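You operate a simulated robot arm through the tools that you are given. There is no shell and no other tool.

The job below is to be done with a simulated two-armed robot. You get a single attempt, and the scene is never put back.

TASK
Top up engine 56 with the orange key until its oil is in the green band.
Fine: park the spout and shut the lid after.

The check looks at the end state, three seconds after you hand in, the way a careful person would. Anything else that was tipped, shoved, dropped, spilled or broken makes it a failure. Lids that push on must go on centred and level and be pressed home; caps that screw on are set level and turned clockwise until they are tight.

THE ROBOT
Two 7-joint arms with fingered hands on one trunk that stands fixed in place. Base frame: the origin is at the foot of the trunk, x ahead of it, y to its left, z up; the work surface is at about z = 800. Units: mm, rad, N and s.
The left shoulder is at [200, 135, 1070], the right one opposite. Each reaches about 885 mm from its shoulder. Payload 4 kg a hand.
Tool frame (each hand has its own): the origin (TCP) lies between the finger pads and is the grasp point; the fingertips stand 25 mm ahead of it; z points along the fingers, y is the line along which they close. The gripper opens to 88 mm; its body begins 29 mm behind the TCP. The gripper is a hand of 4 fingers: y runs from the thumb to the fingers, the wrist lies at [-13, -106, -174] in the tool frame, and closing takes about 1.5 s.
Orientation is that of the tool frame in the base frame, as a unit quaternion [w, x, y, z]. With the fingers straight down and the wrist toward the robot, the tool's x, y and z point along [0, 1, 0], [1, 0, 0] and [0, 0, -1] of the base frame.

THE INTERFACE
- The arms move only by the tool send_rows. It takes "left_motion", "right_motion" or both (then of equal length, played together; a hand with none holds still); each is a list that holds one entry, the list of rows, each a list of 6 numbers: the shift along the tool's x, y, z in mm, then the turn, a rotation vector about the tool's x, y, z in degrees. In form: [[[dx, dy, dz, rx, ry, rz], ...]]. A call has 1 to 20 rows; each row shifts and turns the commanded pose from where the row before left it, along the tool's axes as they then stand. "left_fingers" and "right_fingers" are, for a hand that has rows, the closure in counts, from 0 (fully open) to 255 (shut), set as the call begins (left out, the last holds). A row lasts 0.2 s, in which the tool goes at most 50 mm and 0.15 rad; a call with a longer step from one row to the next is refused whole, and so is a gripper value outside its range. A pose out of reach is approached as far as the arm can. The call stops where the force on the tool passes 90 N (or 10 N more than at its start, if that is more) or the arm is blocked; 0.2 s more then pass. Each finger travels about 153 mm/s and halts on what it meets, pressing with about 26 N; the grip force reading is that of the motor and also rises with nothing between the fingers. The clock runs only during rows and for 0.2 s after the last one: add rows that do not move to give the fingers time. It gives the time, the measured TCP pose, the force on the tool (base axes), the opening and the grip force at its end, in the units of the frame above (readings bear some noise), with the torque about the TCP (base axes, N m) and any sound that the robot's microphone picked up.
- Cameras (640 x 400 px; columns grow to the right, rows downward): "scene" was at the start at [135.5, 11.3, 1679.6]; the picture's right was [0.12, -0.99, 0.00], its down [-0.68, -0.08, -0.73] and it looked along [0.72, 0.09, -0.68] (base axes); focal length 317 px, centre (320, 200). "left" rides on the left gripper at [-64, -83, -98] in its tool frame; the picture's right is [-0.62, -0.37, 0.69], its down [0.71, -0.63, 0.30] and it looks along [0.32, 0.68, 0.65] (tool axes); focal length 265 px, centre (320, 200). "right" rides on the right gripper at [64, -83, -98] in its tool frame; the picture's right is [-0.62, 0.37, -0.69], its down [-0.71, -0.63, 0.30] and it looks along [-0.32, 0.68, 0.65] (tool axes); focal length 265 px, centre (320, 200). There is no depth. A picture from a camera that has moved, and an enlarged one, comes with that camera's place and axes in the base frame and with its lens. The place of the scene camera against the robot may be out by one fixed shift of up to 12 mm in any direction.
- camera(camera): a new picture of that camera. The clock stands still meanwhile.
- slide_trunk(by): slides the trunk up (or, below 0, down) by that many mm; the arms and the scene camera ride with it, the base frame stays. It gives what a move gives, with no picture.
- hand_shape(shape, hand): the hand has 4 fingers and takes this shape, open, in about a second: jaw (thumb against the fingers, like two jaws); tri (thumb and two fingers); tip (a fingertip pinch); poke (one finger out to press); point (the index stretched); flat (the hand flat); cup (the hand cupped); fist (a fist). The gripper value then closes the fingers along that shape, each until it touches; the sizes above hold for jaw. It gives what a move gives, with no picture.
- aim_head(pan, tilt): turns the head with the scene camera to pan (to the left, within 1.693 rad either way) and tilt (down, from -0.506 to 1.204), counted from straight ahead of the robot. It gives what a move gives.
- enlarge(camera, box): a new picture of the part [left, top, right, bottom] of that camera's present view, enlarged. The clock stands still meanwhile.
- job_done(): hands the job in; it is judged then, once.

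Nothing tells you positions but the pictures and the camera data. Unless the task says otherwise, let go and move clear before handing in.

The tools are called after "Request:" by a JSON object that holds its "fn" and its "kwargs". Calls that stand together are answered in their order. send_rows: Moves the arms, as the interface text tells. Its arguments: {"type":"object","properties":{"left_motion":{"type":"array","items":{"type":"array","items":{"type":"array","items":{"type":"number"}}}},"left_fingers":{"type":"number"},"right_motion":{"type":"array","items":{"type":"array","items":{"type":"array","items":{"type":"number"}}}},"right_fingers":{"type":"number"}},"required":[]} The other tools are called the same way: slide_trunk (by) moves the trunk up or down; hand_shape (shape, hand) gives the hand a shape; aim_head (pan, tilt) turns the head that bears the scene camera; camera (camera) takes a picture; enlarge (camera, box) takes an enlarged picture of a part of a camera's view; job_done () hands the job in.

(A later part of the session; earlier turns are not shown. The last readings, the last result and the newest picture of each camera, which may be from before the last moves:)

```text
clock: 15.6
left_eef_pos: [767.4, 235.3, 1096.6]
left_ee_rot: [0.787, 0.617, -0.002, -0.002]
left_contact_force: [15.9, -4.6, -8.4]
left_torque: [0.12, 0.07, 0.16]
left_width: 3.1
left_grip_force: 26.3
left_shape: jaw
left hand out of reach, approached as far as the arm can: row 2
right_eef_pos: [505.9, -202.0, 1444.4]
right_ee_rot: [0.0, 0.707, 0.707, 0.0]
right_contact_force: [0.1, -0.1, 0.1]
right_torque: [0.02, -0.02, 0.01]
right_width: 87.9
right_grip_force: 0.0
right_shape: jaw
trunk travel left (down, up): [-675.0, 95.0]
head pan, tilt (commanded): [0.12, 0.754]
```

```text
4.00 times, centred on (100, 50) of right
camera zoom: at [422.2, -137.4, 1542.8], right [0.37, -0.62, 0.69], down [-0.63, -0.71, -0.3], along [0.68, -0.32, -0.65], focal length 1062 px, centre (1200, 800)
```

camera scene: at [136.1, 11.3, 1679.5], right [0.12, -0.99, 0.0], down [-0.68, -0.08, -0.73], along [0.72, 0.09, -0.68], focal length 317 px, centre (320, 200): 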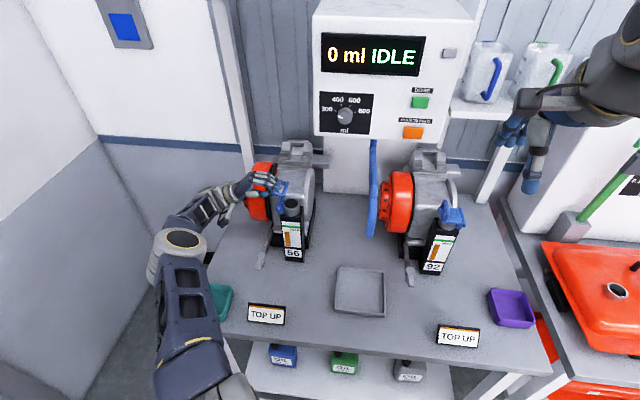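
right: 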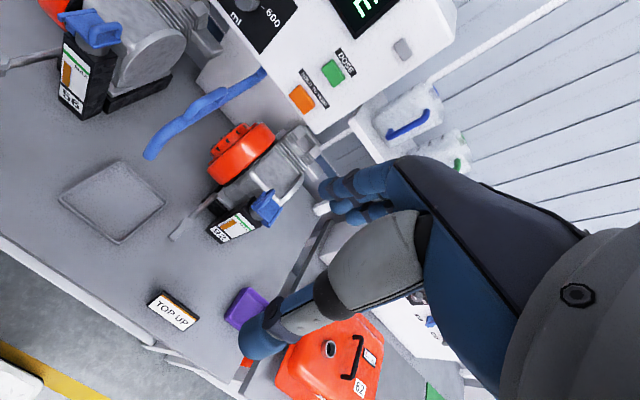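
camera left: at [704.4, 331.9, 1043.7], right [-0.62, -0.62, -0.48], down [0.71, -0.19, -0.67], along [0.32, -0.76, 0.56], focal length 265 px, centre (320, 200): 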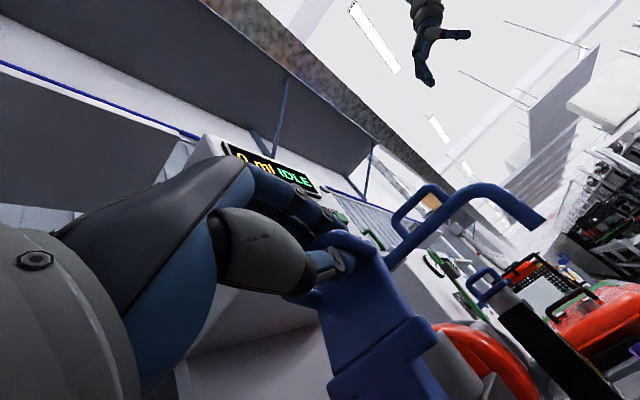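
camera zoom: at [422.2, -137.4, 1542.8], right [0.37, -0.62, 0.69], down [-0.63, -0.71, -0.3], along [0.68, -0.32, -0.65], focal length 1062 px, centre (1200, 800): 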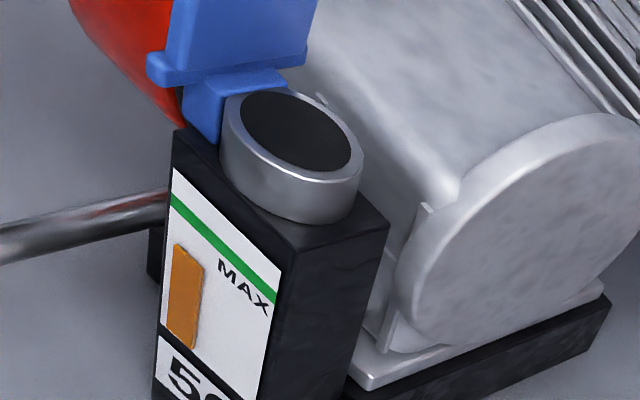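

The arm reached its limit with the lid about 100° open. I'll back off a touch to relieve the strain and open the fingers partway to see whether the lid stays.

Request:
{"fn": "send_rows", "kwargs": {"left_motion": [[[0, 2, 2.5, 4, 0, 0], [0, 0, 0, 0, 0, 0]]]}}

Request:
{"fn": "send_rows", "kwargs": {"left_motion": [[[0, 0, 0, 0, 0, 0], [0, 0, 0, 0, 0, 0], [0, 0, 0, 0, 0, 0], [0, 0, 0, 0, 0, 0]]], "left_fingers": 150}}

Request:
{"fn": "enlarge", "kwargs": {"camera": "scene", "box": [170, 150, 310, 240]}}

Request:
{"fn": "enlarge", "kwargs": {"camera": "right", "box": [20, 0, 180, 100]}}

Request:
{"fn": "camera", "kwargs": {"camera": "left"}}

```text
clock: 16.2
left_eef_pos: [768.4, 234.2, 1099.7]
left_ee_rot: [0.771, 0.637, 0.0, -0.001]
left_contact_force: [14.6, -5.9, -12.5]
left_torque: [0.13, 0.1, 0.15]
left_width: 3.0
left_grip_force: 26.4
left_shape: jaw
right_eef_pos: [505.9, -202.1, 1444.6]
right_ee_rot: [0.0, 0.707, 0.707, 0.0]
right_contact_force: [0.0, 0.1, 0.2]
right_torque: [0.0, 0.0, 0.05]
right_width: 87.6
right_grip_force: 0.2
right_shape: jaw
trunk travel left (down, up): [-675.0, 95.0]
head pan, tilt (commanded): [0.12, 0.754]
```

```text
clock: 17.2
left_eef_pos: [767.6, 233.5, 1101.8]
left_ee_rot: [0.771, 0.636, -0.001, -0.001]
left_contact_force: [-0.5, -0.2, 0.4]
left_torque: [0.03, -0.01, 0.0]
left_width: 35.9
left_grip_force: 0.0
left_shape: jaw
right_eef_pos: [504.0, -204.2, 1445.0]
right_ee_rot: [0.0, 0.707, 0.707, 0.001]
right_contact_force: [0.1, 0.4, -0.4]
right_torque: [0.0, -0.04, 0.06]
right_width: 88.0
right_grip_force: 0.1
right_shape: jaw
trunk travel left (down, up): [-675.0, 95.0]
head pan, tilt (commanded): [0.12, 0.754]
```

```text
4.44 times, centred on (240, 195) of scene
camera zoom: at [135.5, 11.3, 1679.6], right [0.12, -0.99, 0.0], down [-0.68, -0.08, -0.73], along [0.72, 0.09, -0.68], focal length 1410 px, centre (676, 222)
```

zoom: 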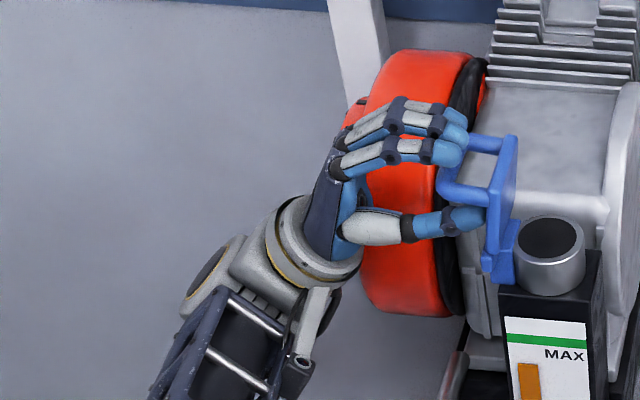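

```text
4.00 times, centred on (100, 50) of right
camera zoom: at [421.2, -137.2, 1543.3], right [0.37, -0.62, 0.69], down [-0.63, -0.71, -0.3], along [0.68, -0.32, -0.65], focal length 1062 px, centre (1200, 800)
```

zoom: 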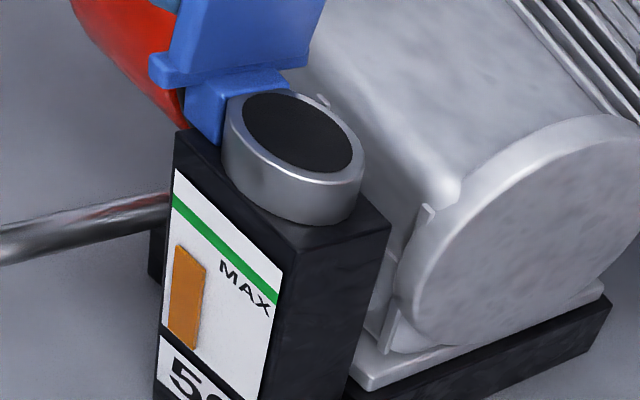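

```text
taken
camera left: at [702.9, 314.5, 1001.0], right [-0.62, -0.75, -0.23], down [0.71, -0.42, -0.56], along [0.32, -0.51, 0.8], focal length 265 px, centre (320, 200)
```

left: 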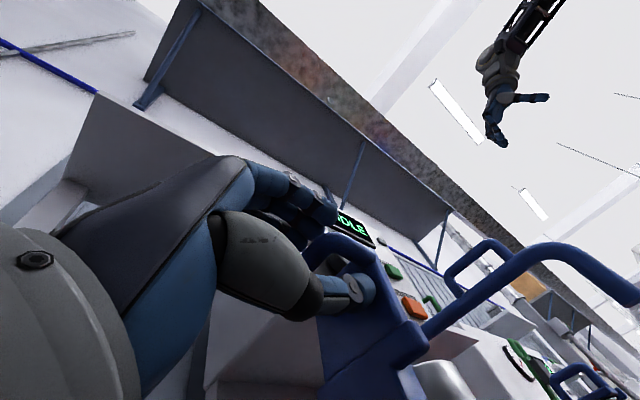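

The lid holds with no force on the hand. I'll withdraw straight back along the finger axis and check that it stays open.

Request:
{"fn": "send_rows", "kwargs": {"left_motion": [[[0, 0, -10, 0, 0, 0], [0, 0, -10, 0, 0, 0], [0, 0, -12, 0, 0, 0], [0, 0, -12, 0, 0, 0], [0, 0, 0, 0, 0, 0]]]}}

Request:
{"fn": "enlarge", "kwargs": {"camera": "scene", "box": [170, 150, 310, 240]}}

Request:
{"fn": "enlarge", "kwargs": {"camera": "right", "box": [20, 0, 180, 100]}}

```text
clock: 18.4
left_eef_pos: [760.0, 258.6, 1098.4]
left_ee_rot: [0.772, 0.636, 0.002, 0.0]
left_contact_force: [-0.1, -0.1, -0.4]
left_torque: [0.0, 0.03, -0.01]
left_width: 35.8
left_grip_force: 0.1
left_shape: jaw
left hand out of reach, approached as far as the arm can: row 2, 3, 4
right_eef_pos: [506.6, -201.7, 1445.1]
right_ee_rot: [0.0, 0.707, 0.707, 0.0]
right_contact_force: [-0.3, 0.1, 0.5]
right_torque: [0.03, -0.01, -0.02]
right_width: 87.4
right_grip_force: 0.0
right_shape: jaw
trunk travel left (down, up): [-675.0, 95.0]
head pan, tilt (commanded): [0.12, 0.754]
```

```text
4.44 times, centred on (240, 195) of scene
camera zoom: at [135.6, 11.3, 1679.6], right [0.12, -0.99, 0.0], down [-0.68, -0.08, -0.73], along [0.72, 0.09, -0.68], focal length 1410 px, centre (676, 222)
```

zoom: 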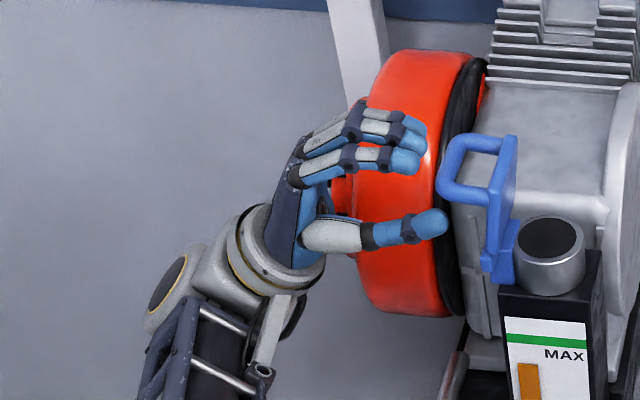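

```text
4.00 times, centred on (100, 50) of right
camera zoom: at [421.3, -137.3, 1543.3], right [0.37, -0.62, 0.69], down [-0.63, -0.71, -0.3], along [0.68, -0.32, -0.65], focal length 1062 px, centre (1200, 800)
```

zoom: 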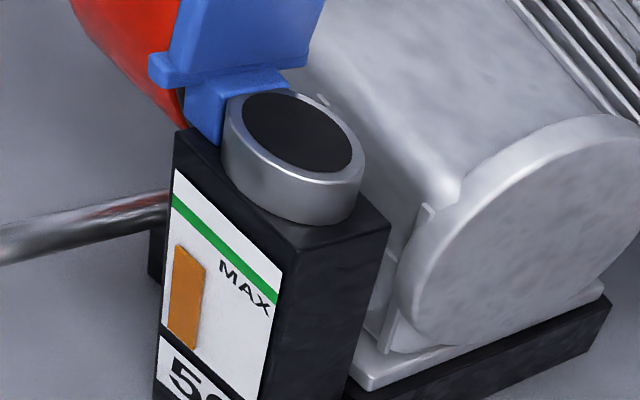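

The lid stays open on its own. I'll pull the left hand back toward the robot, then rotate it back to fingers-down.

Request:
{"fn": "send_rows", "kwargs": {"left_motion": [[[-30, 0, 0, 0, 0, 0], [-30, 0, 0, 0, 0, 0], [-30, 0, 0, 4, 0, 0], [0, 0, 0, 8, 0, 0], [0, 0, 0, 8, 0, 0], [0, 0, 0, 8, 0, 0], [0, 0, 0, 8, 0, 0], [0, 0, 0, 8, 0, 0], [0, 0, 0, 8, 0, 0], [0, 0, 0, 8, 0, 0], [0, 0, 0, 8, 0, 0], [0, 0, 0, 8, 0, 0], [0, 0, 0, 8, 0, 0], [0, 0, 0, 8, 0, 0], [0, 0, 0, 8, 0, 0], [0, 0, 0, 0, 0, 0]]]}}

Request:
{"fn": "camera", "kwargs": {"camera": "scene"}}

Request:
{"fn": "camera", "kwargs": {"camera": "left"}}

```text
clock: 21.8
left_eef_pos: [669.9, 256.1, 1099.8]
left_ee_rot: [0.008, 1.0, 0.0, 0.001]
left_contact_force: [0.1, 0.9, 0.3]
left_torque: [0.0, -0.02, -0.04]
left_width: 35.9
left_grip_force: 0.1
left_shape: jaw
left hand out of reach, approached as far as the arm can: row 1
right_eef_pos: [505.1, -202.3, 1445.8]
right_ee_rot: [0.001, 0.707, 0.707, 0.0]
right_contact_force: [0.4, 0.4, -0.2]
right_torque: [0.02, 0.0, 0.03]
right_width: 87.5
right_grip_force: 0.1
right_shape: jaw
trunk travel left (down, up): [-675.0, 95.0]
head pan, tilt (commanded): [0.12, 0.754]
```

```text
taken
camera scene: at [135.5, 11.3, 1679.6], right [0.12, -0.99, 0.0], down [-0.68, -0.08, -0.73], along [0.72, 0.09, -0.68], focal length 317 px, centre (320, 200)
```

scene: 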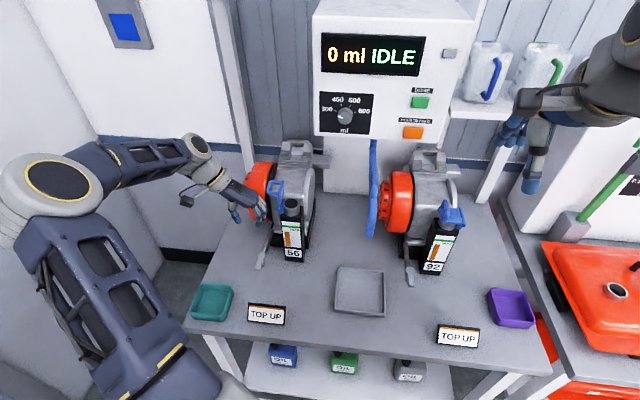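

```text
taken
camera left: at [605.0, 342.0, 1197.4], right [-0.62, 0.36, -0.7], down [0.71, 0.63, -0.31], along [0.32, -0.69, -0.64], focal length 265 px, centre (320, 200)
```

left: 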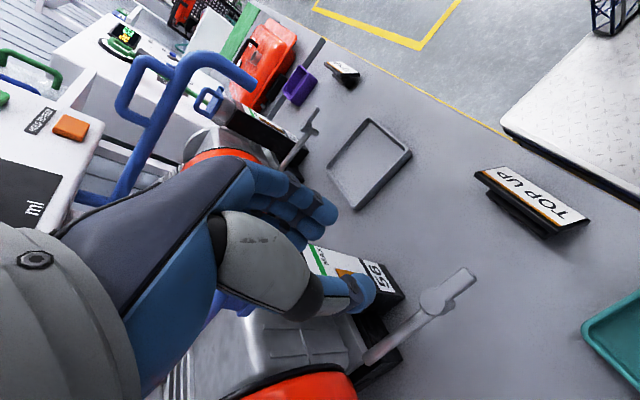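

The lid is open and both hands are clear. I plan to swing the spout with the right hand because the wrist orientation suits that arc, and use the left hand as a camera. I'll raise the left hand to a viewing spot and rotate the right hand so it pinches along base y.

Request:
{"fn": "send_rows", "kwargs": {"left_motion": [[[0, 0, -40, 0, 0, 0], [0, 0, -40, 0, 0, 0], [0, -5, -40, 0, 0, 0], [0, -10, -40, 0, 0, 0], [0, -10, -40, 0, 0, 0], [20, -10, 0, 0, 0, 0], [30, -10, 0, 0, 0, 0], [30, 0, 0, 0, 0, 0], [20, 0, 0, 0, 0, 0], [0, 0, 0, 0, 0, 0], [0, 0, 0, 0, 0, 0], [0, 0, 0, 0, 0, 0]]], "right_motion": [[[0, 0, 0, 0, 0, -8.2], [0, 0, 0, 0, 0, -8.2], [0, 0, 0, 0, 0, -8.2], [0, 0, 0, 0, 0, -8.2], [0, 0, 0, 0, 0, -8.2], [0, 0, 0, 0, 0, -8.2], [0, 0, 0, 0, 0, -8.2], [0, 0, 0, 0, 0, -8.2], [0, 0, 0, 0, 0, -8.2], [0, 0, 0, 0, 0, -8.2], [0, 0, 0, 0, 0, -8], [0, 0, 0, 0, 0, 0]]]}}

Request:
{"fn": "camera", "kwargs": {"camera": "scene"}}

Request:
{"fn": "camera", "kwargs": {"camera": "left"}}

Request:
{"fn": "camera", "kwargs": {"camera": "right"}}

```text
clock: 24.4
left_eef_pos: [750.6, 307.0, 1299.9]
left_ee_rot: [0.008, 1.0, 0.0, 0.0]
left_contact_force: [0.1, 0.4, -0.5]
left_torque: [-0.03, -0.03, 0.01]
left_width: 36.0
left_grip_force: 0.2
left_shape: jaw
left hand out of reach, approached as far as the arm can: row 9
right_eef_pos: [504.6, -201.3, 1445.6]
right_ee_rot: [-0.001, -0.001, 1.0, 0.0]
right_contact_force: [0.4, -0.3, 0.3]
right_torque: [0.0, 0.02, -0.02]
right_width: 87.9
right_grip_force: 0.1
right_shape: jaw
trunk travel left (down, up): [-675.0, 95.0]
head pan, tilt (commanded): [0.12, 0.754]
```

```text
taken
camera scene: at [135.6, 11.3, 1679.6], right [0.12, -0.99, 0.0], down [-0.68, -0.08, -0.73], along [0.72, 0.09, -0.68], focal length 317 px, centre (320, 200)
```

scene: 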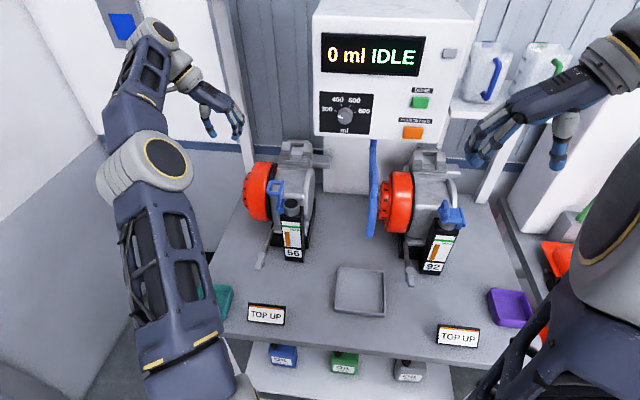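

```text
taken
camera left: at [686.2, 391.6, 1397.6], right [-0.62, 0.36, -0.7], down [0.71, 0.62, -0.32], along [0.32, -0.7, -0.64], focal length 265 px, centre (320, 200)
```

left: 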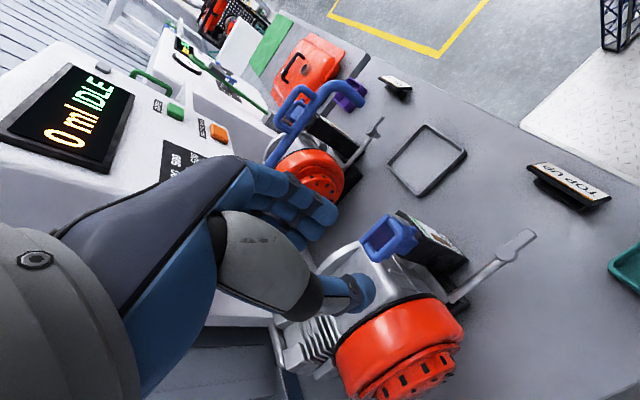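

```text
taken
camera right: at [440.5, -285.1, 1543.8], right [0.62, 0.37, 0.69], down [0.72, -0.63, -0.3], along [0.32, 0.68, -0.65], focal length 265 px, centre (320, 200)
```

right: 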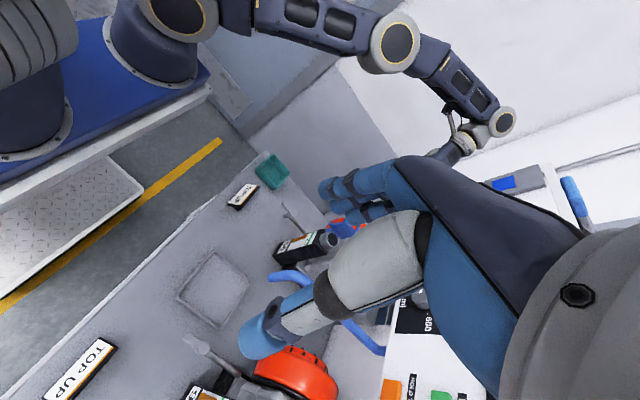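

Request:
{"fn": "enlarge", "kwargs": {"camera": "left", "box": [240, 60, 400, 170]}}

Request:
{"fn": "enlarge", "kwargs": {"camera": "scene", "box": [320, 120, 420, 250]}}

Request:
{"fn": "enlarge", "kwargs": {"camera": "right", "box": [220, 200, 440, 400]}}

```text
3.64 times, centred on (320, 115) of left
camera zoom: at [686.2, 391.6, 1397.6], right [-0.62, 0.36, -0.7], down [0.71, 0.62, -0.32], along [0.32, -0.7, -0.64], focal length 965 px, centre (320, 509)
```

zoom: 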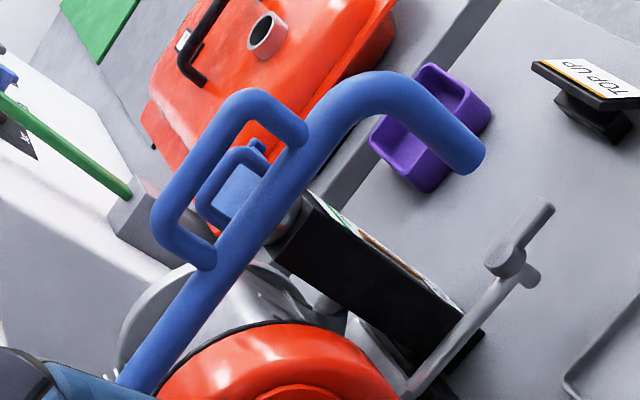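

```text
3.08 times, centred on (370, 185) of scene
camera zoom: at [135.6, 11.3, 1679.6], right [0.12, -0.99, 0.0], down [-0.68, -0.08, -0.73], along [0.72, 0.09, -0.68], focal length 976 px, centre (166, 246)
```

zoom: 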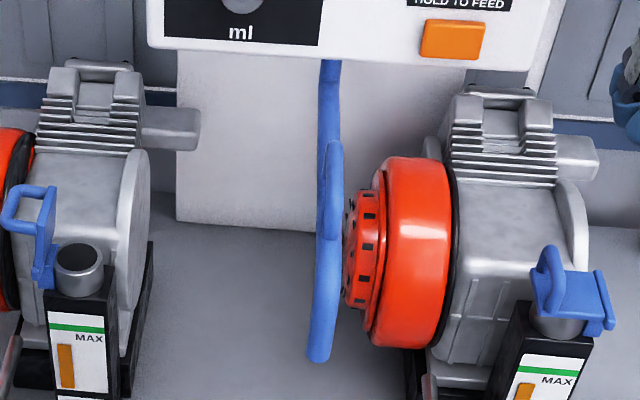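

```text
2.00 times, centred on (330, 300) of right
camera zoom: at [440.5, -285.1, 1543.8], right [0.62, 0.37, 0.69], down [0.72, -0.63, -0.3], along [0.32, 0.68, -0.65], focal length 531 px, centre (300, 0)
```

zoom: 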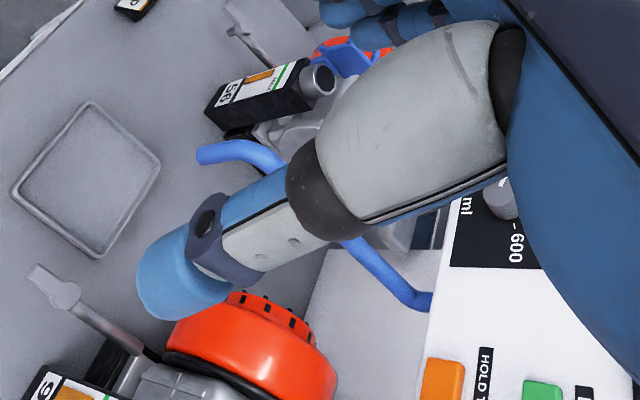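

The spout handle bar runs along x from about 714 to 787 at y≈-48, z≈1195, and the mouth is at about (671, -48, 1073). I'll bring the right hand above the handle.

Request:
{"fn": "send_rows", "kwargs": {"right_motion": [[[-40, 25, 15, 0, 0, 0], [-40, 25, 15, 0, 0, 0], [-40, 25, 15, 0, 0, 0], [-40, 25, 20, 0, 0, 0], [-40, 25, 25, 0, 0, 0], [-40, 28, 25, 0, 0, 0], [-3, 0, 35, 0, 0, 0], [0, 0, 0, 0, 0, 0]]], "right_fingers": 90}}

Request:
{"fn": "camera", "kwargs": {"camera": "scene"}}

Request:
{"fn": "camera", "kwargs": {"camera": "left"}}

Request:
{"fn": "camera", "kwargs": {"camera": "right"}}

```text
refused: row 4 steps farther than a row can; nothing moved
```

```text
taken
camera scene: at [135.6, 11.3, 1679.6], right [0.12, -0.99, 0.0], down [-0.68, -0.08, -0.73], along [0.72, 0.09, -0.68], focal length 317 px, centre (320, 200)
```

scene: 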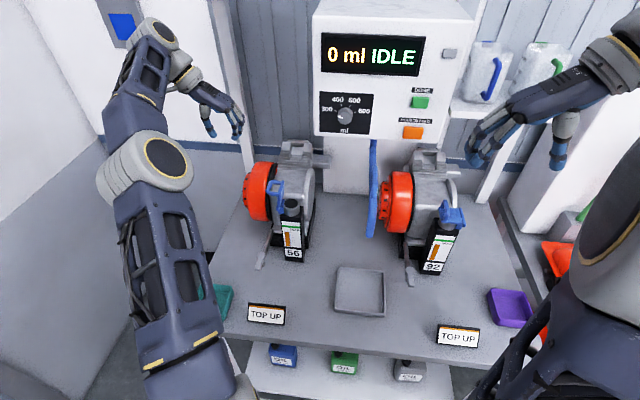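

```text
taken
camera left: at [686.2, 391.6, 1397.6], right [-0.62, 0.36, -0.7], down [0.71, 0.62, -0.32], along [0.32, -0.7, -0.64], focal length 265 px, centre (320, 200)
```

left: 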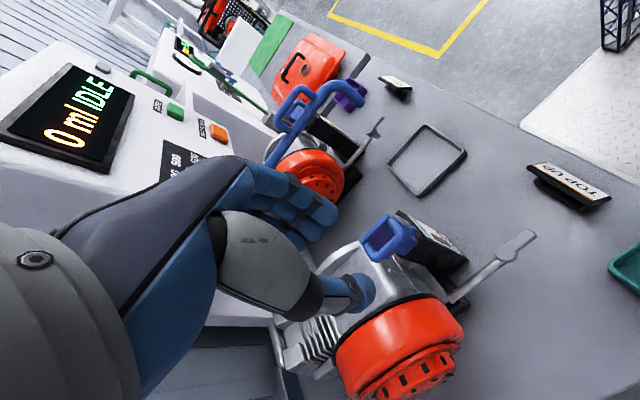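

```text
taken
camera right: at [440.5, -285.1, 1543.8], right [0.62, 0.37, 0.69], down [0.72, -0.63, -0.3], along [0.32, 0.68, -0.65], focal length 265 px, centre (320, 200)
```

right: 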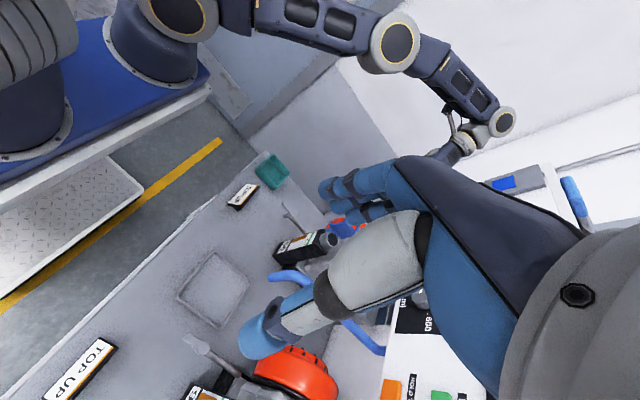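

The steps were too long, so the call was refused and nothing moved. I'll resend with shorter rows.

Request:
{"fn": "send_rows", "kwargs": {"right_motion": [[[-30, 19, 19, 0, 0, 0], [-30, 19, 19, 0, 0, 0], [-30, 19, 19, 0, 0, 0], [-30, 19, 19, 0, 0, 0], [-30, 19, 19, 0, 0, 0], [-30, 19, 19, 0, 0, 0], [-30, 19, 19, 0, 0, 0], [-32, 20, 19, 0, 0, 0], [0, 0, 0, 0, 0, 0]]], "right_fingers": 90}}

Request:
{"fn": "camera", "kwargs": {"camera": "scene"}}

Request:
{"fn": "camera", "kwargs": {"camera": "left"}}

Request:
{"fn": "camera", "kwargs": {"camera": "right"}}

```text
clock: 26.4
left_eef_pos: [750.6, 306.6, 1300.5]
left_ee_rot: [0.009, 1.0, 0.0, 0.0]
left_contact_force: [-0.1, -0.4, 0.5]
left_torque: [-0.01, 0.0, 0.01]
left_width: 36.0
left_grip_force: 0.0
left_shape: jaw
right_eef_pos: [746.9, -46.1, 1292.6]
right_ee_rot: [0.0, 0.001, 1.0, 0.0]
right_contact_force: [0.6, -0.2, -0.8]
right_torque: [0.01, 0.01, 0.01]
right_width: 57.1
right_grip_force: 0.1
right_shape: jaw
trunk travel left (down, up): [-675.0, 95.0]
head pan, tilt (commanded): [0.12, 0.754]
```

```text
taken
camera scene: at [135.6, 11.3, 1679.5], right [0.12, -0.99, 0.0], down [-0.68, -0.08, -0.73], along [0.72, 0.09, -0.68], focal length 317 px, centre (320, 200)
```

scene: 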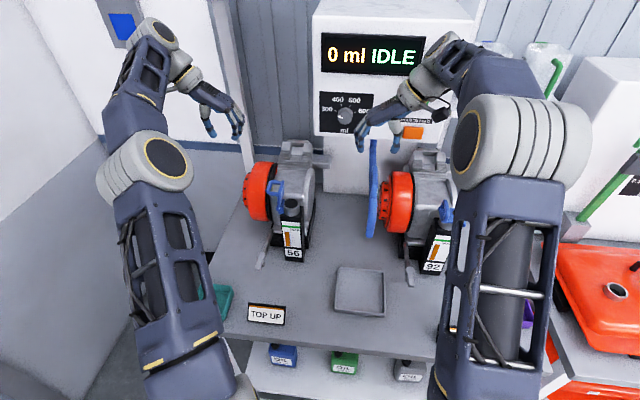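

```text
taken
camera left: at [686.1, 391.7, 1397.6], right [-0.62, 0.36, -0.7], down [0.71, 0.62, -0.32], along [0.32, -0.69, -0.64], focal length 265 px, centre (320, 200)
```

left: 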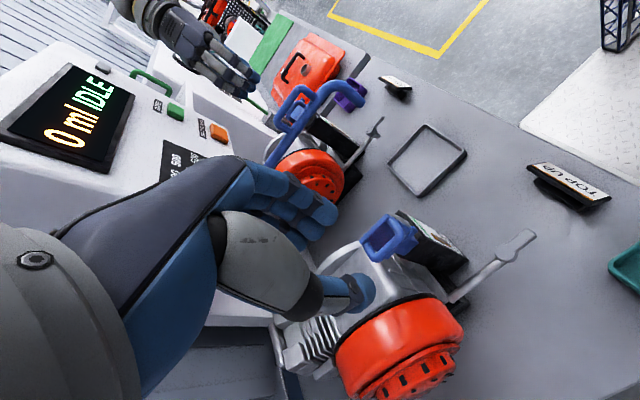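

```text
taken
camera right: at [682.1, -129.0, 1390.7], right [0.62, 0.37, 0.69], down [0.71, -0.63, -0.3], along [0.33, 0.68, -0.65], focal length 265 px, centre (320, 200)
```

right: 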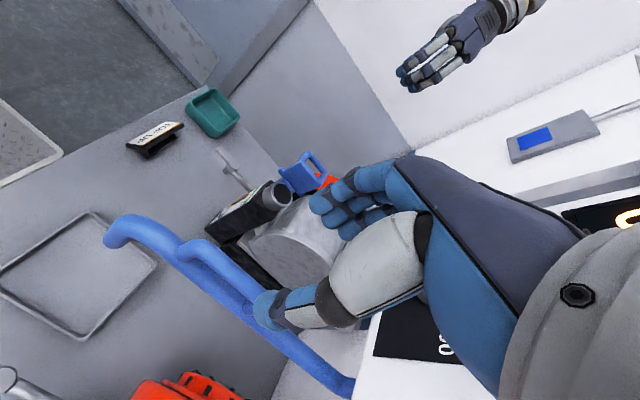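

Request:
{"fn": "send_rows", "kwargs": {"right_motion": [[[0, 0, 20, 0, 0, 0], [0, 0, 20, 0, 0, 0], [0, 0, 8, 0, 0, 0], [0, 0, 0, 0, 0, 0]]]}}

Request:
{"fn": "enlarge", "kwargs": {"camera": "right", "box": [60, 150, 380, 400]}}

Request:
{"fn": "enlarge", "kwargs": {"camera": "left", "box": [160, 20, 400, 180]}}

Request:
{"fn": "enlarge", "kwargs": {"camera": "scene", "box": [320, 80, 440, 250]}}

```text
clock: 27.4
left_eef_pos: [750.4, 307.2, 1299.9]
left_ee_rot: [0.009, 1.0, 0.0, 0.001]
left_contact_force: [0.0, 0.2, 0.2]
left_torque: [0.04, 0.02, 0.0]
left_width: 36.0
left_grip_force: 0.1
left_shape: jaw
right_eef_pos: [747.3, -47.5, 1245.7]
right_ee_rot: [0.0, 0.0, 1.0, 0.0]
right_contact_force: [0.4, 1.2, -0.1]
right_torque: [0.01, 0.01, 0.0]
right_width: 57.3
right_grip_force: 0.0
right_shape: jaw
trunk travel left (down, up): [-675.0, 95.0]
head pan, tilt (commanded): [0.12, 0.754]
```

```text
1.60 times, centred on (220, 275) of right
camera zoom: at [682.0, -130.5, 1343.0], right [0.62, 0.37, 0.69], down [0.71, -0.63, -0.3], along [0.33, 0.68, -0.65], focal length 425 px, centre (480, 80)
```

zoom: 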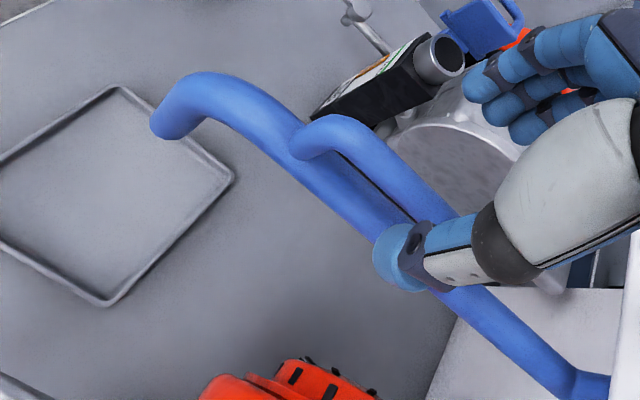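

```text
2.50 times, centred on (280, 100) of left
camera zoom: at [686.2, 391.7, 1397.6], right [-0.62, 0.36, -0.7], down [0.71, 0.62, -0.32], along [0.32, -0.7, -0.64], focal length 664 px, centre (420, 450)
```

zoom: 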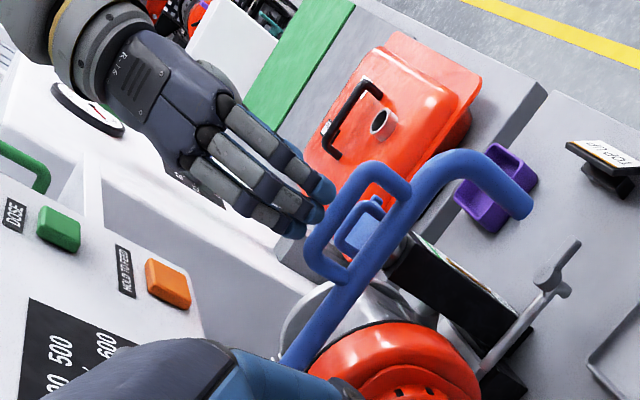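

```text
2.35 times, centred on (380, 165) of scene
camera zoom: at [135.6, 11.3, 1679.6], right [0.12, -0.99, 0.0], down [-0.68, -0.08, -0.73], along [0.72, 0.09, -0.68], focal length 747 px, centre (179, 282)
```

zoom: 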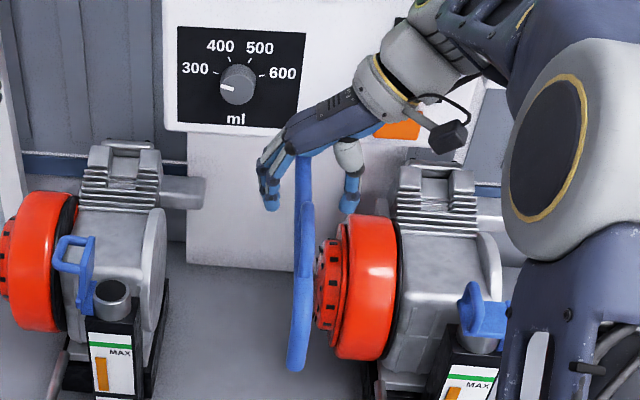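

The hand is lined up over the bar. I'll lower to grip height and close.

Request:
{"fn": "send_rows", "kwargs": {"right_motion": [[[0, -1, 15, 0, 0, 0], [0, -1, 15, 0, 0, 0], [0, 0, 10, 0, 0, 0], [0, 0, 0, 0, 0, 0]]]}}

Request:
{"fn": "enlarge", "kwargs": {"camera": "scene", "box": [320, 80, 440, 250]}}

Request:
{"fn": "enlarge", "kwargs": {"camera": "left", "box": [160, 20, 400, 180]}}

```text
clock: 28.4
left_eef_pos: [750.5, 306.6, 1300.4]
left_ee_rot: [0.008, 1.0, 0.0, 0.001]
left_contact_force: [0.4, 0.5, -0.3]
left_torque: [-0.04, 0.01, 0.01]
left_width: 35.8
left_grip_force: 0.0
left_shape: jaw
right_eef_pos: [745.5, -50.4, 1205.2]
right_ee_rot: [0.0, 0.0, 1.0, 0.0]
right_contact_force: [-0.5, 0.2, -0.3]
right_torque: [0.02, 0.0, -0.05]
right_width: 57.5
right_grip_force: 0.1
right_shape: jaw
trunk travel left (down, up): [-675.0, 95.0]
head pan, tilt (commanded): [0.12, 0.754]
```

```text
2.35 times, centred on (380, 165) of scene
camera zoom: at [135.6, 11.3, 1679.6], right [0.12, -0.99, 0.0], down [-0.68, -0.08, -0.73], along [0.72, 0.09, -0.68], focal length 747 px, centre (179, 282)
```

zoom: 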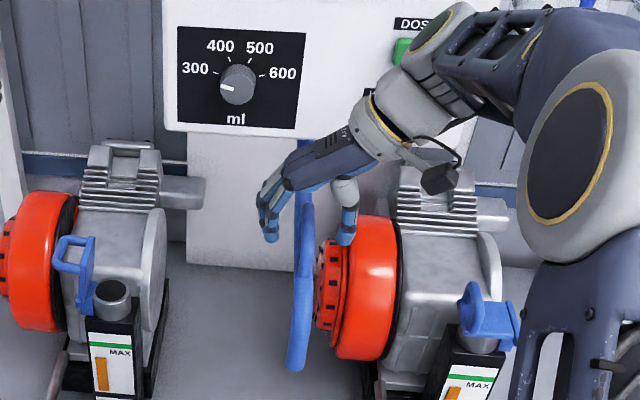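

```text
2.50 times, centred on (280, 100) of left
camera zoom: at [686.1, 391.7, 1397.6], right [-0.62, 0.36, -0.7], down [0.71, 0.62, -0.32], along [0.32, -0.7, -0.64], focal length 664 px, centre (420, 450)
```

zoom: 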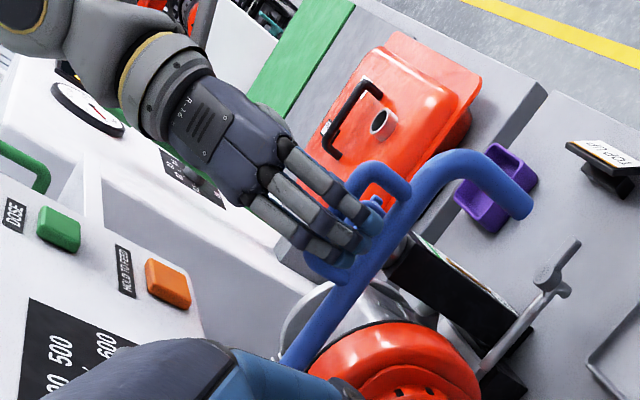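

Request:
{"fn": "send_rows", "kwargs": {"right_motion": [[[0, 0, 0, 0, 0, 0], [0, 0, 0, 0, 0, 0], [0, 0, 0, 0, 0, 0], [0, 0, 0, 0, 0, 0], [0, 0, 0, 0, 0, 0], [0, 0, 0, 0, 0, 0]]], "right_fingers": 255}}

Request:
{"fn": "enlarge", "kwargs": {"camera": "scene", "box": [320, 80, 440, 250]}}

Request:
{"fn": "enlarge", "kwargs": {"camera": "left", "box": [160, 20, 400, 180]}}

Request:
{"fn": "camera", "kwargs": {"camera": "right"}}

```text
clock: 29.8
left_eef_pos: [750.6, 307.0, 1299.1]
left_ee_rot: [0.009, 1.0, 0.0, -0.001]
left_contact_force: [-0.4, -0.4, 0.2]
left_torque: [0.01, 0.0, 0.01]
left_width: 35.9
left_grip_force: 0.1
left_shape: jaw
right_eef_pos: [745.8, -50.6, 1203.9]
right_ee_rot: [-0.001, 0.0, 1.0, 0.001]
right_contact_force: [-0.7, -0.7, -21.5]
right_torque: [0.04, 0.03, 0.06]
right_width: 4.2
right_grip_force: 25.1
right_shape: jaw
trunk travel left (down, up): [-675.0, 95.0]
head pan, tilt (commanded): [0.12, 0.754]
```

```text
2.35 times, centred on (380, 165) of scene
camera zoom: at [136.3, 11.2, 1679.4], right [0.12, -0.99, 0.0], down [-0.68, -0.08, -0.73], along [0.72, 0.09, -0.68], focal length 747 px, centre (179, 282)
```

zoom: 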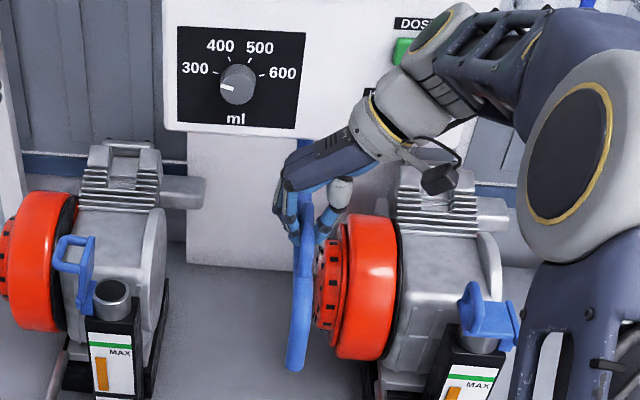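

```text
2.50 times, centred on (280, 100) of left
camera zoom: at [686.7, 391.6, 1397.2], right [-0.62, 0.36, -0.7], down [0.71, 0.62, -0.32], along [0.32, -0.69, -0.64], focal length 664 px, centre (420, 450)
```

zoom: 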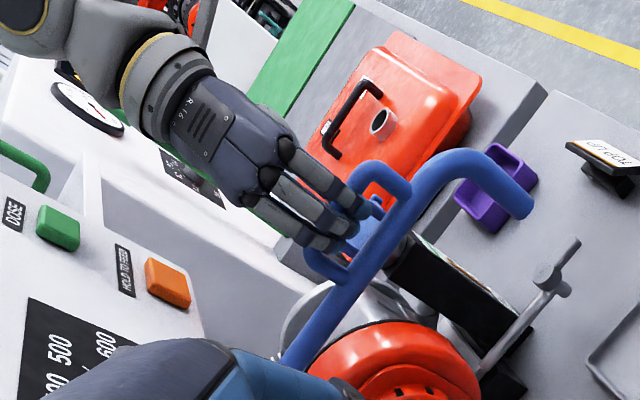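

```text
taken
camera right: at [682.1, -133.6, 1302.0], right [0.62, 0.37, 0.69], down [0.71, -0.63, -0.31], along [0.32, 0.68, -0.66], focal length 265 px, centre (320, 200)
```

right: 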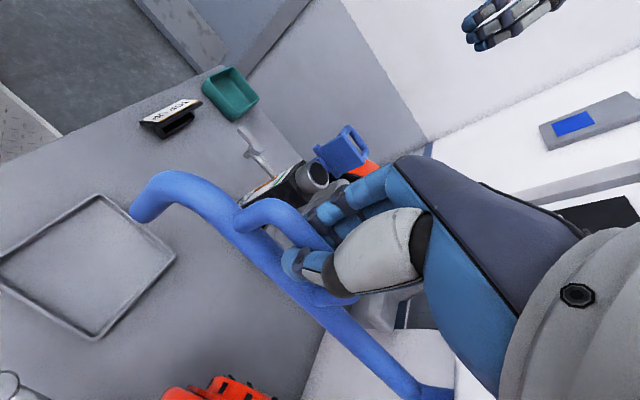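

The handle is hooked. I'll ease down a little to relieve the vertical pull, then swing the spout about its pivot (≈(949, -50)) in small steps, following with the hand's yaw.

Request:
{"fn": "send_rows", "kwargs": {"right_motion": [[[0, 0, 2, 0, 0, 0], [-0.4, 10.6, 0, 0, 0, 3], [-0.8, 17.7, 0, 0, 0, 5], [-0.8, 17.7, 0, 0, 0, 5], [0, 0, 0, 0, 0, 0]]]}}

Request:
{"fn": "camera", "kwargs": {"camera": "scene"}}

Request:
{"fn": "camera", "kwargs": {"camera": "left"}}

Request:
{"fn": "camera", "kwargs": {"camera": "right"}}

```text
clock: 31.0
left_eef_pos: [750.9, 307.5, 1300.4]
left_ee_rot: [0.008, 1.0, 0.001, 0.0]
left_contact_force: [0.4, 0.5, -0.1]
left_torque: [0.02, -0.02, 0.01]
left_width: 35.8
left_grip_force: 0.1
left_shape: jaw
right_eef_pos: [753.1, -4.6, 1202.2]
right_ee_rot: [0.0, 0.113, 0.994, 0.0]
right_contact_force: [-4.9, 1.4, -12.7]
right_torque: [0.02, 0.1, 0.06]
right_width: 4.4
right_grip_force: 25.4
right_shape: jaw
trunk travel left (down, up): [-675.0, 95.0]
head pan, tilt (commanded): [0.12, 0.754]
```

```text
taken
camera scene: at [135.8, 11.4, 1679.6], right [0.12, -0.99, 0.0], down [-0.68, -0.08, -0.73], along [0.72, 0.09, -0.68], focal length 317 px, centre (320, 200)
```

scene: 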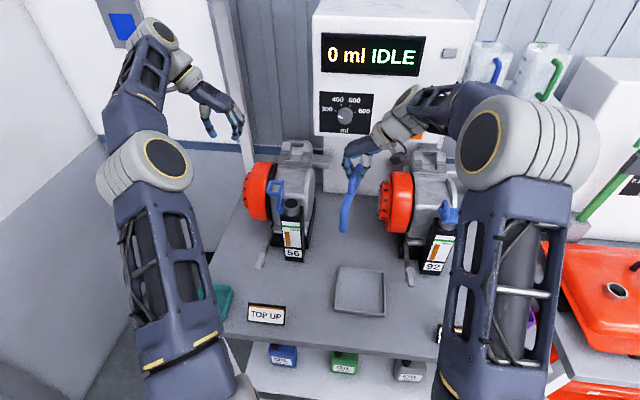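

```text
taken
camera left: at [686.2, 391.8, 1397.5], right [-0.62, 0.36, -0.7], down [0.71, 0.62, -0.32], along [0.32, -0.7, -0.64], focal length 265 px, centre (320, 200)
```

left: 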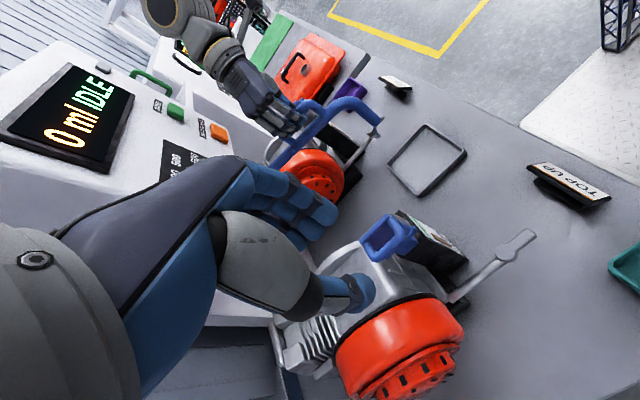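

```text
taken
camera right: at [671.2, -70.2, 1301.0], right [0.69, 0.22, 0.69], down [0.55, -0.77, -0.31], along [0.47, 0.59, -0.65], focal length 265 px, centre (320, 200)
```

right: 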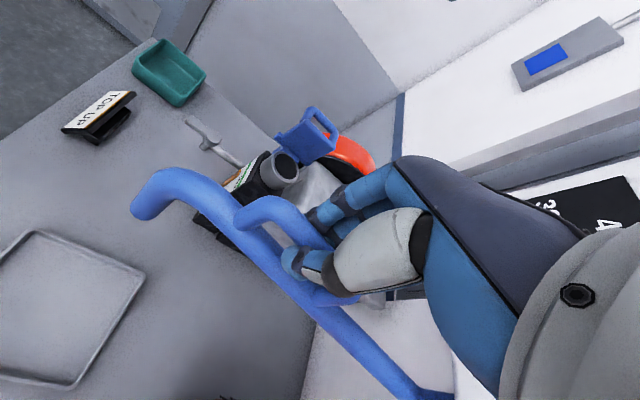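

The spout swings freely and force stays low. Continuing.

Request:
{"fn": "send_rows", "kwargs": {"right_motion": [[[-0.8, 17.7, 0.5, 0, 0, 5], [-0.8, 17.7, 0, 0, 0, 5], [-0.8, 17.7, 0, 0, 0, 5], [-0.8, 17.7, 0, 0, 0, 5], [0, 0, 0, 0, 0, 0]]]}}

Request:
{"fn": "camera", "kwargs": {"camera": "scene"}}

Request:
{"fn": "camera", "kwargs": {"camera": "left"}}

Request:
{"fn": "camera", "kwargs": {"camera": "right"}}

```text
clock: 32.2
left_eef_pos: [750.1, 307.4, 1299.5]
left_ee_rot: [0.008, 1.0, 0.0, 0.0]
left_contact_force: [0.7, 0.5, 0.4]
left_torque: [-0.02, 0.03, 0.04]
left_width: 36.2
left_grip_force: 0.1
left_shape: jaw
right_eef_pos: [780.0, 59.5, 1203.7]
right_ee_rot: [0.0, 0.285, 0.959, 0.001]
right_contact_force: [2.2, -1.5, -14.7]
right_torque: [-0.03, -0.02, 0.0]
right_width: 4.7
right_grip_force: 26.1
right_shape: jaw
trunk travel left (down, up): [-675.0, 95.0]
head pan, tilt (commanded): [0.12, 0.754]
```

```text
taken
camera scene: at [136.2, 11.2, 1679.4], right [0.12, -0.99, 0.0], down [-0.68, -0.08, -0.73], along [0.72, 0.09, -0.68], focal length 317 px, centre (320, 200)
```

scene: 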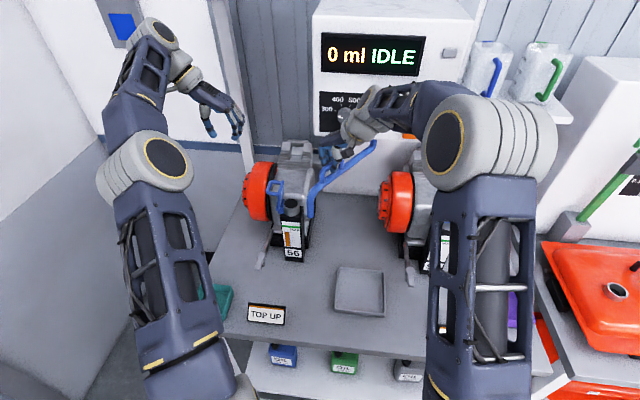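

```text
taken
camera left: at [686.7, 391.6, 1397.3], right [-0.62, 0.36, -0.7], down [0.71, 0.62, -0.32], along [0.32, -0.69, -0.64], focal length 265 px, centre (320, 200)
```

left: 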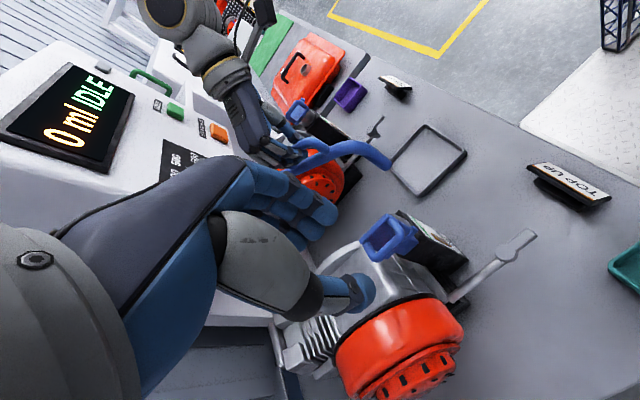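

```text
taken
camera right: at [680.7, 25.2, 1300.9], right [0.72, -0.03, 0.69], down [0.25, -0.92, -0.3], along [0.65, 0.39, -0.65], focal length 265 px, centre (320, 200)
```

right: 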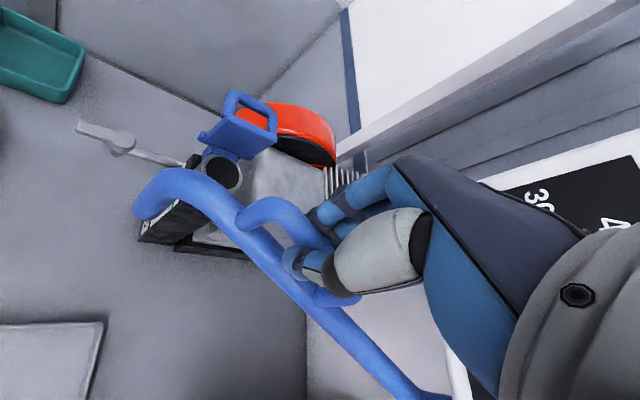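

At 33° all forces are small. I'll go another 13° and check clearance and alignment.

Request:
{"fn": "send_rows", "kwargs": {"right_motion": [[[-0.8, 17.7, 0.3, 0, 0, 5], [-0.8, 17.7, 0, 0, 0, 5], [-0.3, 10.6, 0, 0, 0, 3], [0, 0, 0, 0, 0, 0]]]}}

Request:
{"fn": "enlarge", "kwargs": {"camera": "scene", "box": [250, 80, 420, 280]}}

Request:
{"fn": "camera", "kwargs": {"camera": "left"}}

Request:
{"fn": "camera", "kwargs": {"camera": "right"}}

```text
clock: 33.2
left_eef_pos: [751.7, 306.5, 1300.1]
left_ee_rot: [0.009, 1.0, 0.0, 0.0]
left_contact_force: [0.4, 1.0, 0.1]
left_torque: [0.01, 0.01, -0.02]
left_width: 35.9
left_grip_force: 0.0
left_shape: jaw
right_eef_pos: [809.2, 94.1, 1202.6]
right_ee_rot: [0.0, 0.392, 0.92, 0.0]
right_contact_force: [5.4, -6.7, -8.6]
right_torque: [-0.02, -0.06, -0.01]
right_width: 4.6
right_grip_force: 26.3
right_shape: jaw
trunk travel left (down, up): [-675.0, 95.0]
head pan, tilt (commanded): [0.12, 0.754]
```

```text
2.00 times, centred on (335, 180) of scene
camera zoom: at [136.2, 11.0, 1679.5], right [0.12, -0.99, 0.0], down [-0.68, -0.08, -0.73], along [0.72, 0.09, -0.68], focal length 635 px, centre (290, 240)
```

zoom: 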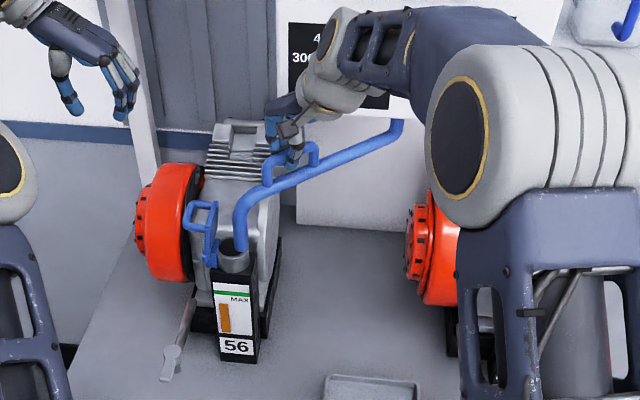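

```text
taken
camera left: at [686.6, 391.4, 1397.4], right [-0.62, 0.36, -0.7], down [0.71, 0.62, -0.32], along [0.32, -0.69, -0.64], focal length 265 px, centre (320, 200)
```

left: 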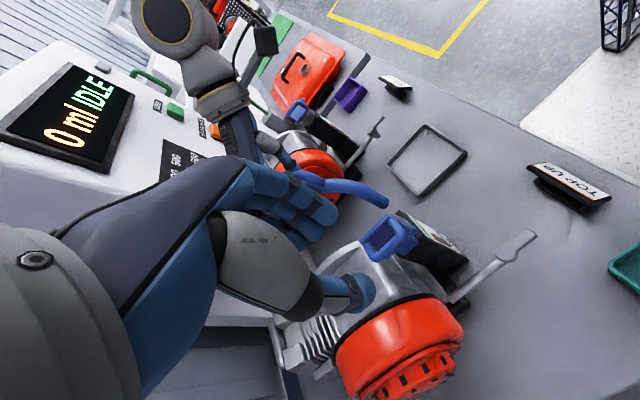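

```text
taken
camera right: at [704.4, 83.0, 1300.3], right [0.69, -0.19, 0.69], down [0.04, -0.95, -0.3], along [0.72, 0.24, -0.65], focal length 265 px, centre (320, 200)
```

right: 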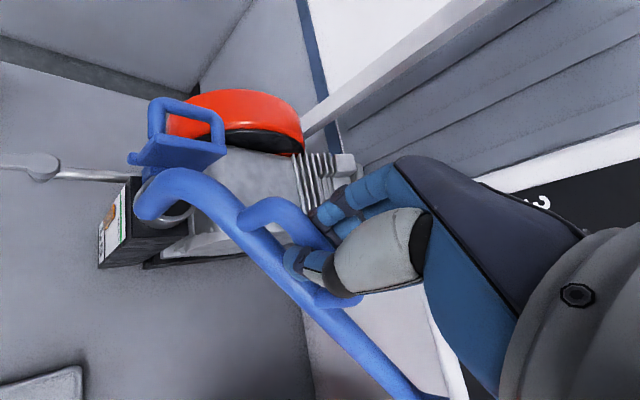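

Request:
{"fn": "enlarge", "kwargs": {"camera": "scene", "box": [260, 160, 350, 230]}}

Request:
{"fn": "enlarge", "kwargs": {"camera": "right", "box": [90, 80, 250, 280]}}

Request:
{"fn": "enlarge", "kwargs": {"camera": "left", "box": [310, 150, 470, 280]}}

```text
5.71 times, centred on (305, 195) of scene
camera zoom: at [136.2, 11.0, 1679.5], right [0.12, -0.99, 0.0], down [-0.68, -0.08, -0.73], along [0.72, 0.09, -0.68], focal length 1814 px, centre (406, 229)
```

zoom: 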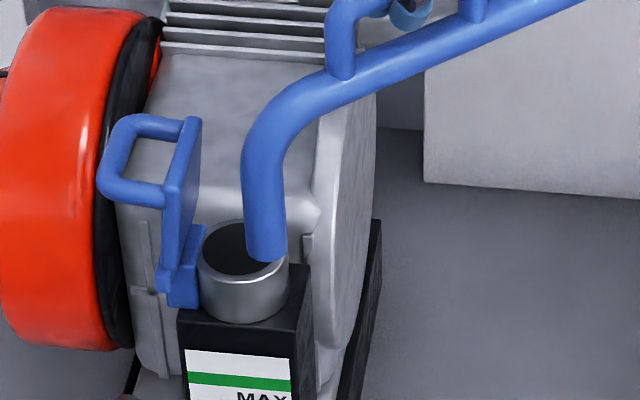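

```text
2.00 times, centred on (170, 180) of right
camera zoom: at [704.4, 83.0, 1300.3], right [0.69, -0.19, 0.69], down [0.04, -0.95, -0.3], along [0.72, 0.24, -0.65], focal length 531 px, centre (620, 240)
```

zoom: 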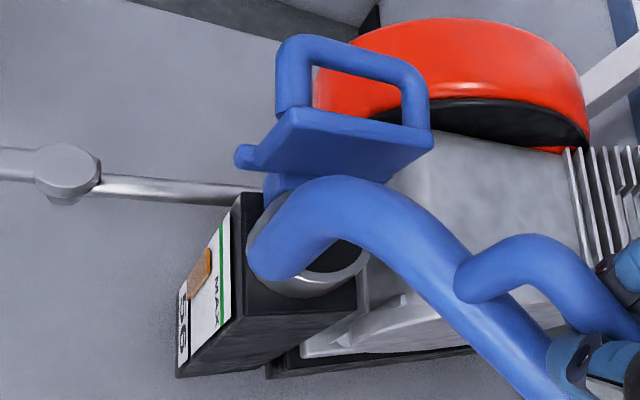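

```text
3.08 times, centred on (390, 215) of left
camera zoom: at [686.6, 391.4, 1397.4], right [-0.62, 0.36, -0.7], down [0.71, 0.62, -0.32], along [0.32, -0.69, -0.64], focal length 817 px, centre (105, 154)
```

zoom: 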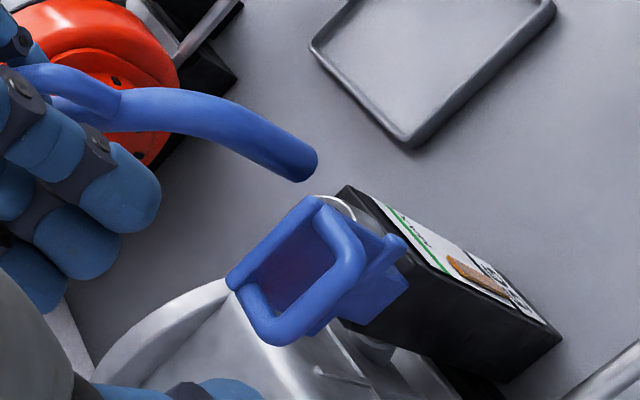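

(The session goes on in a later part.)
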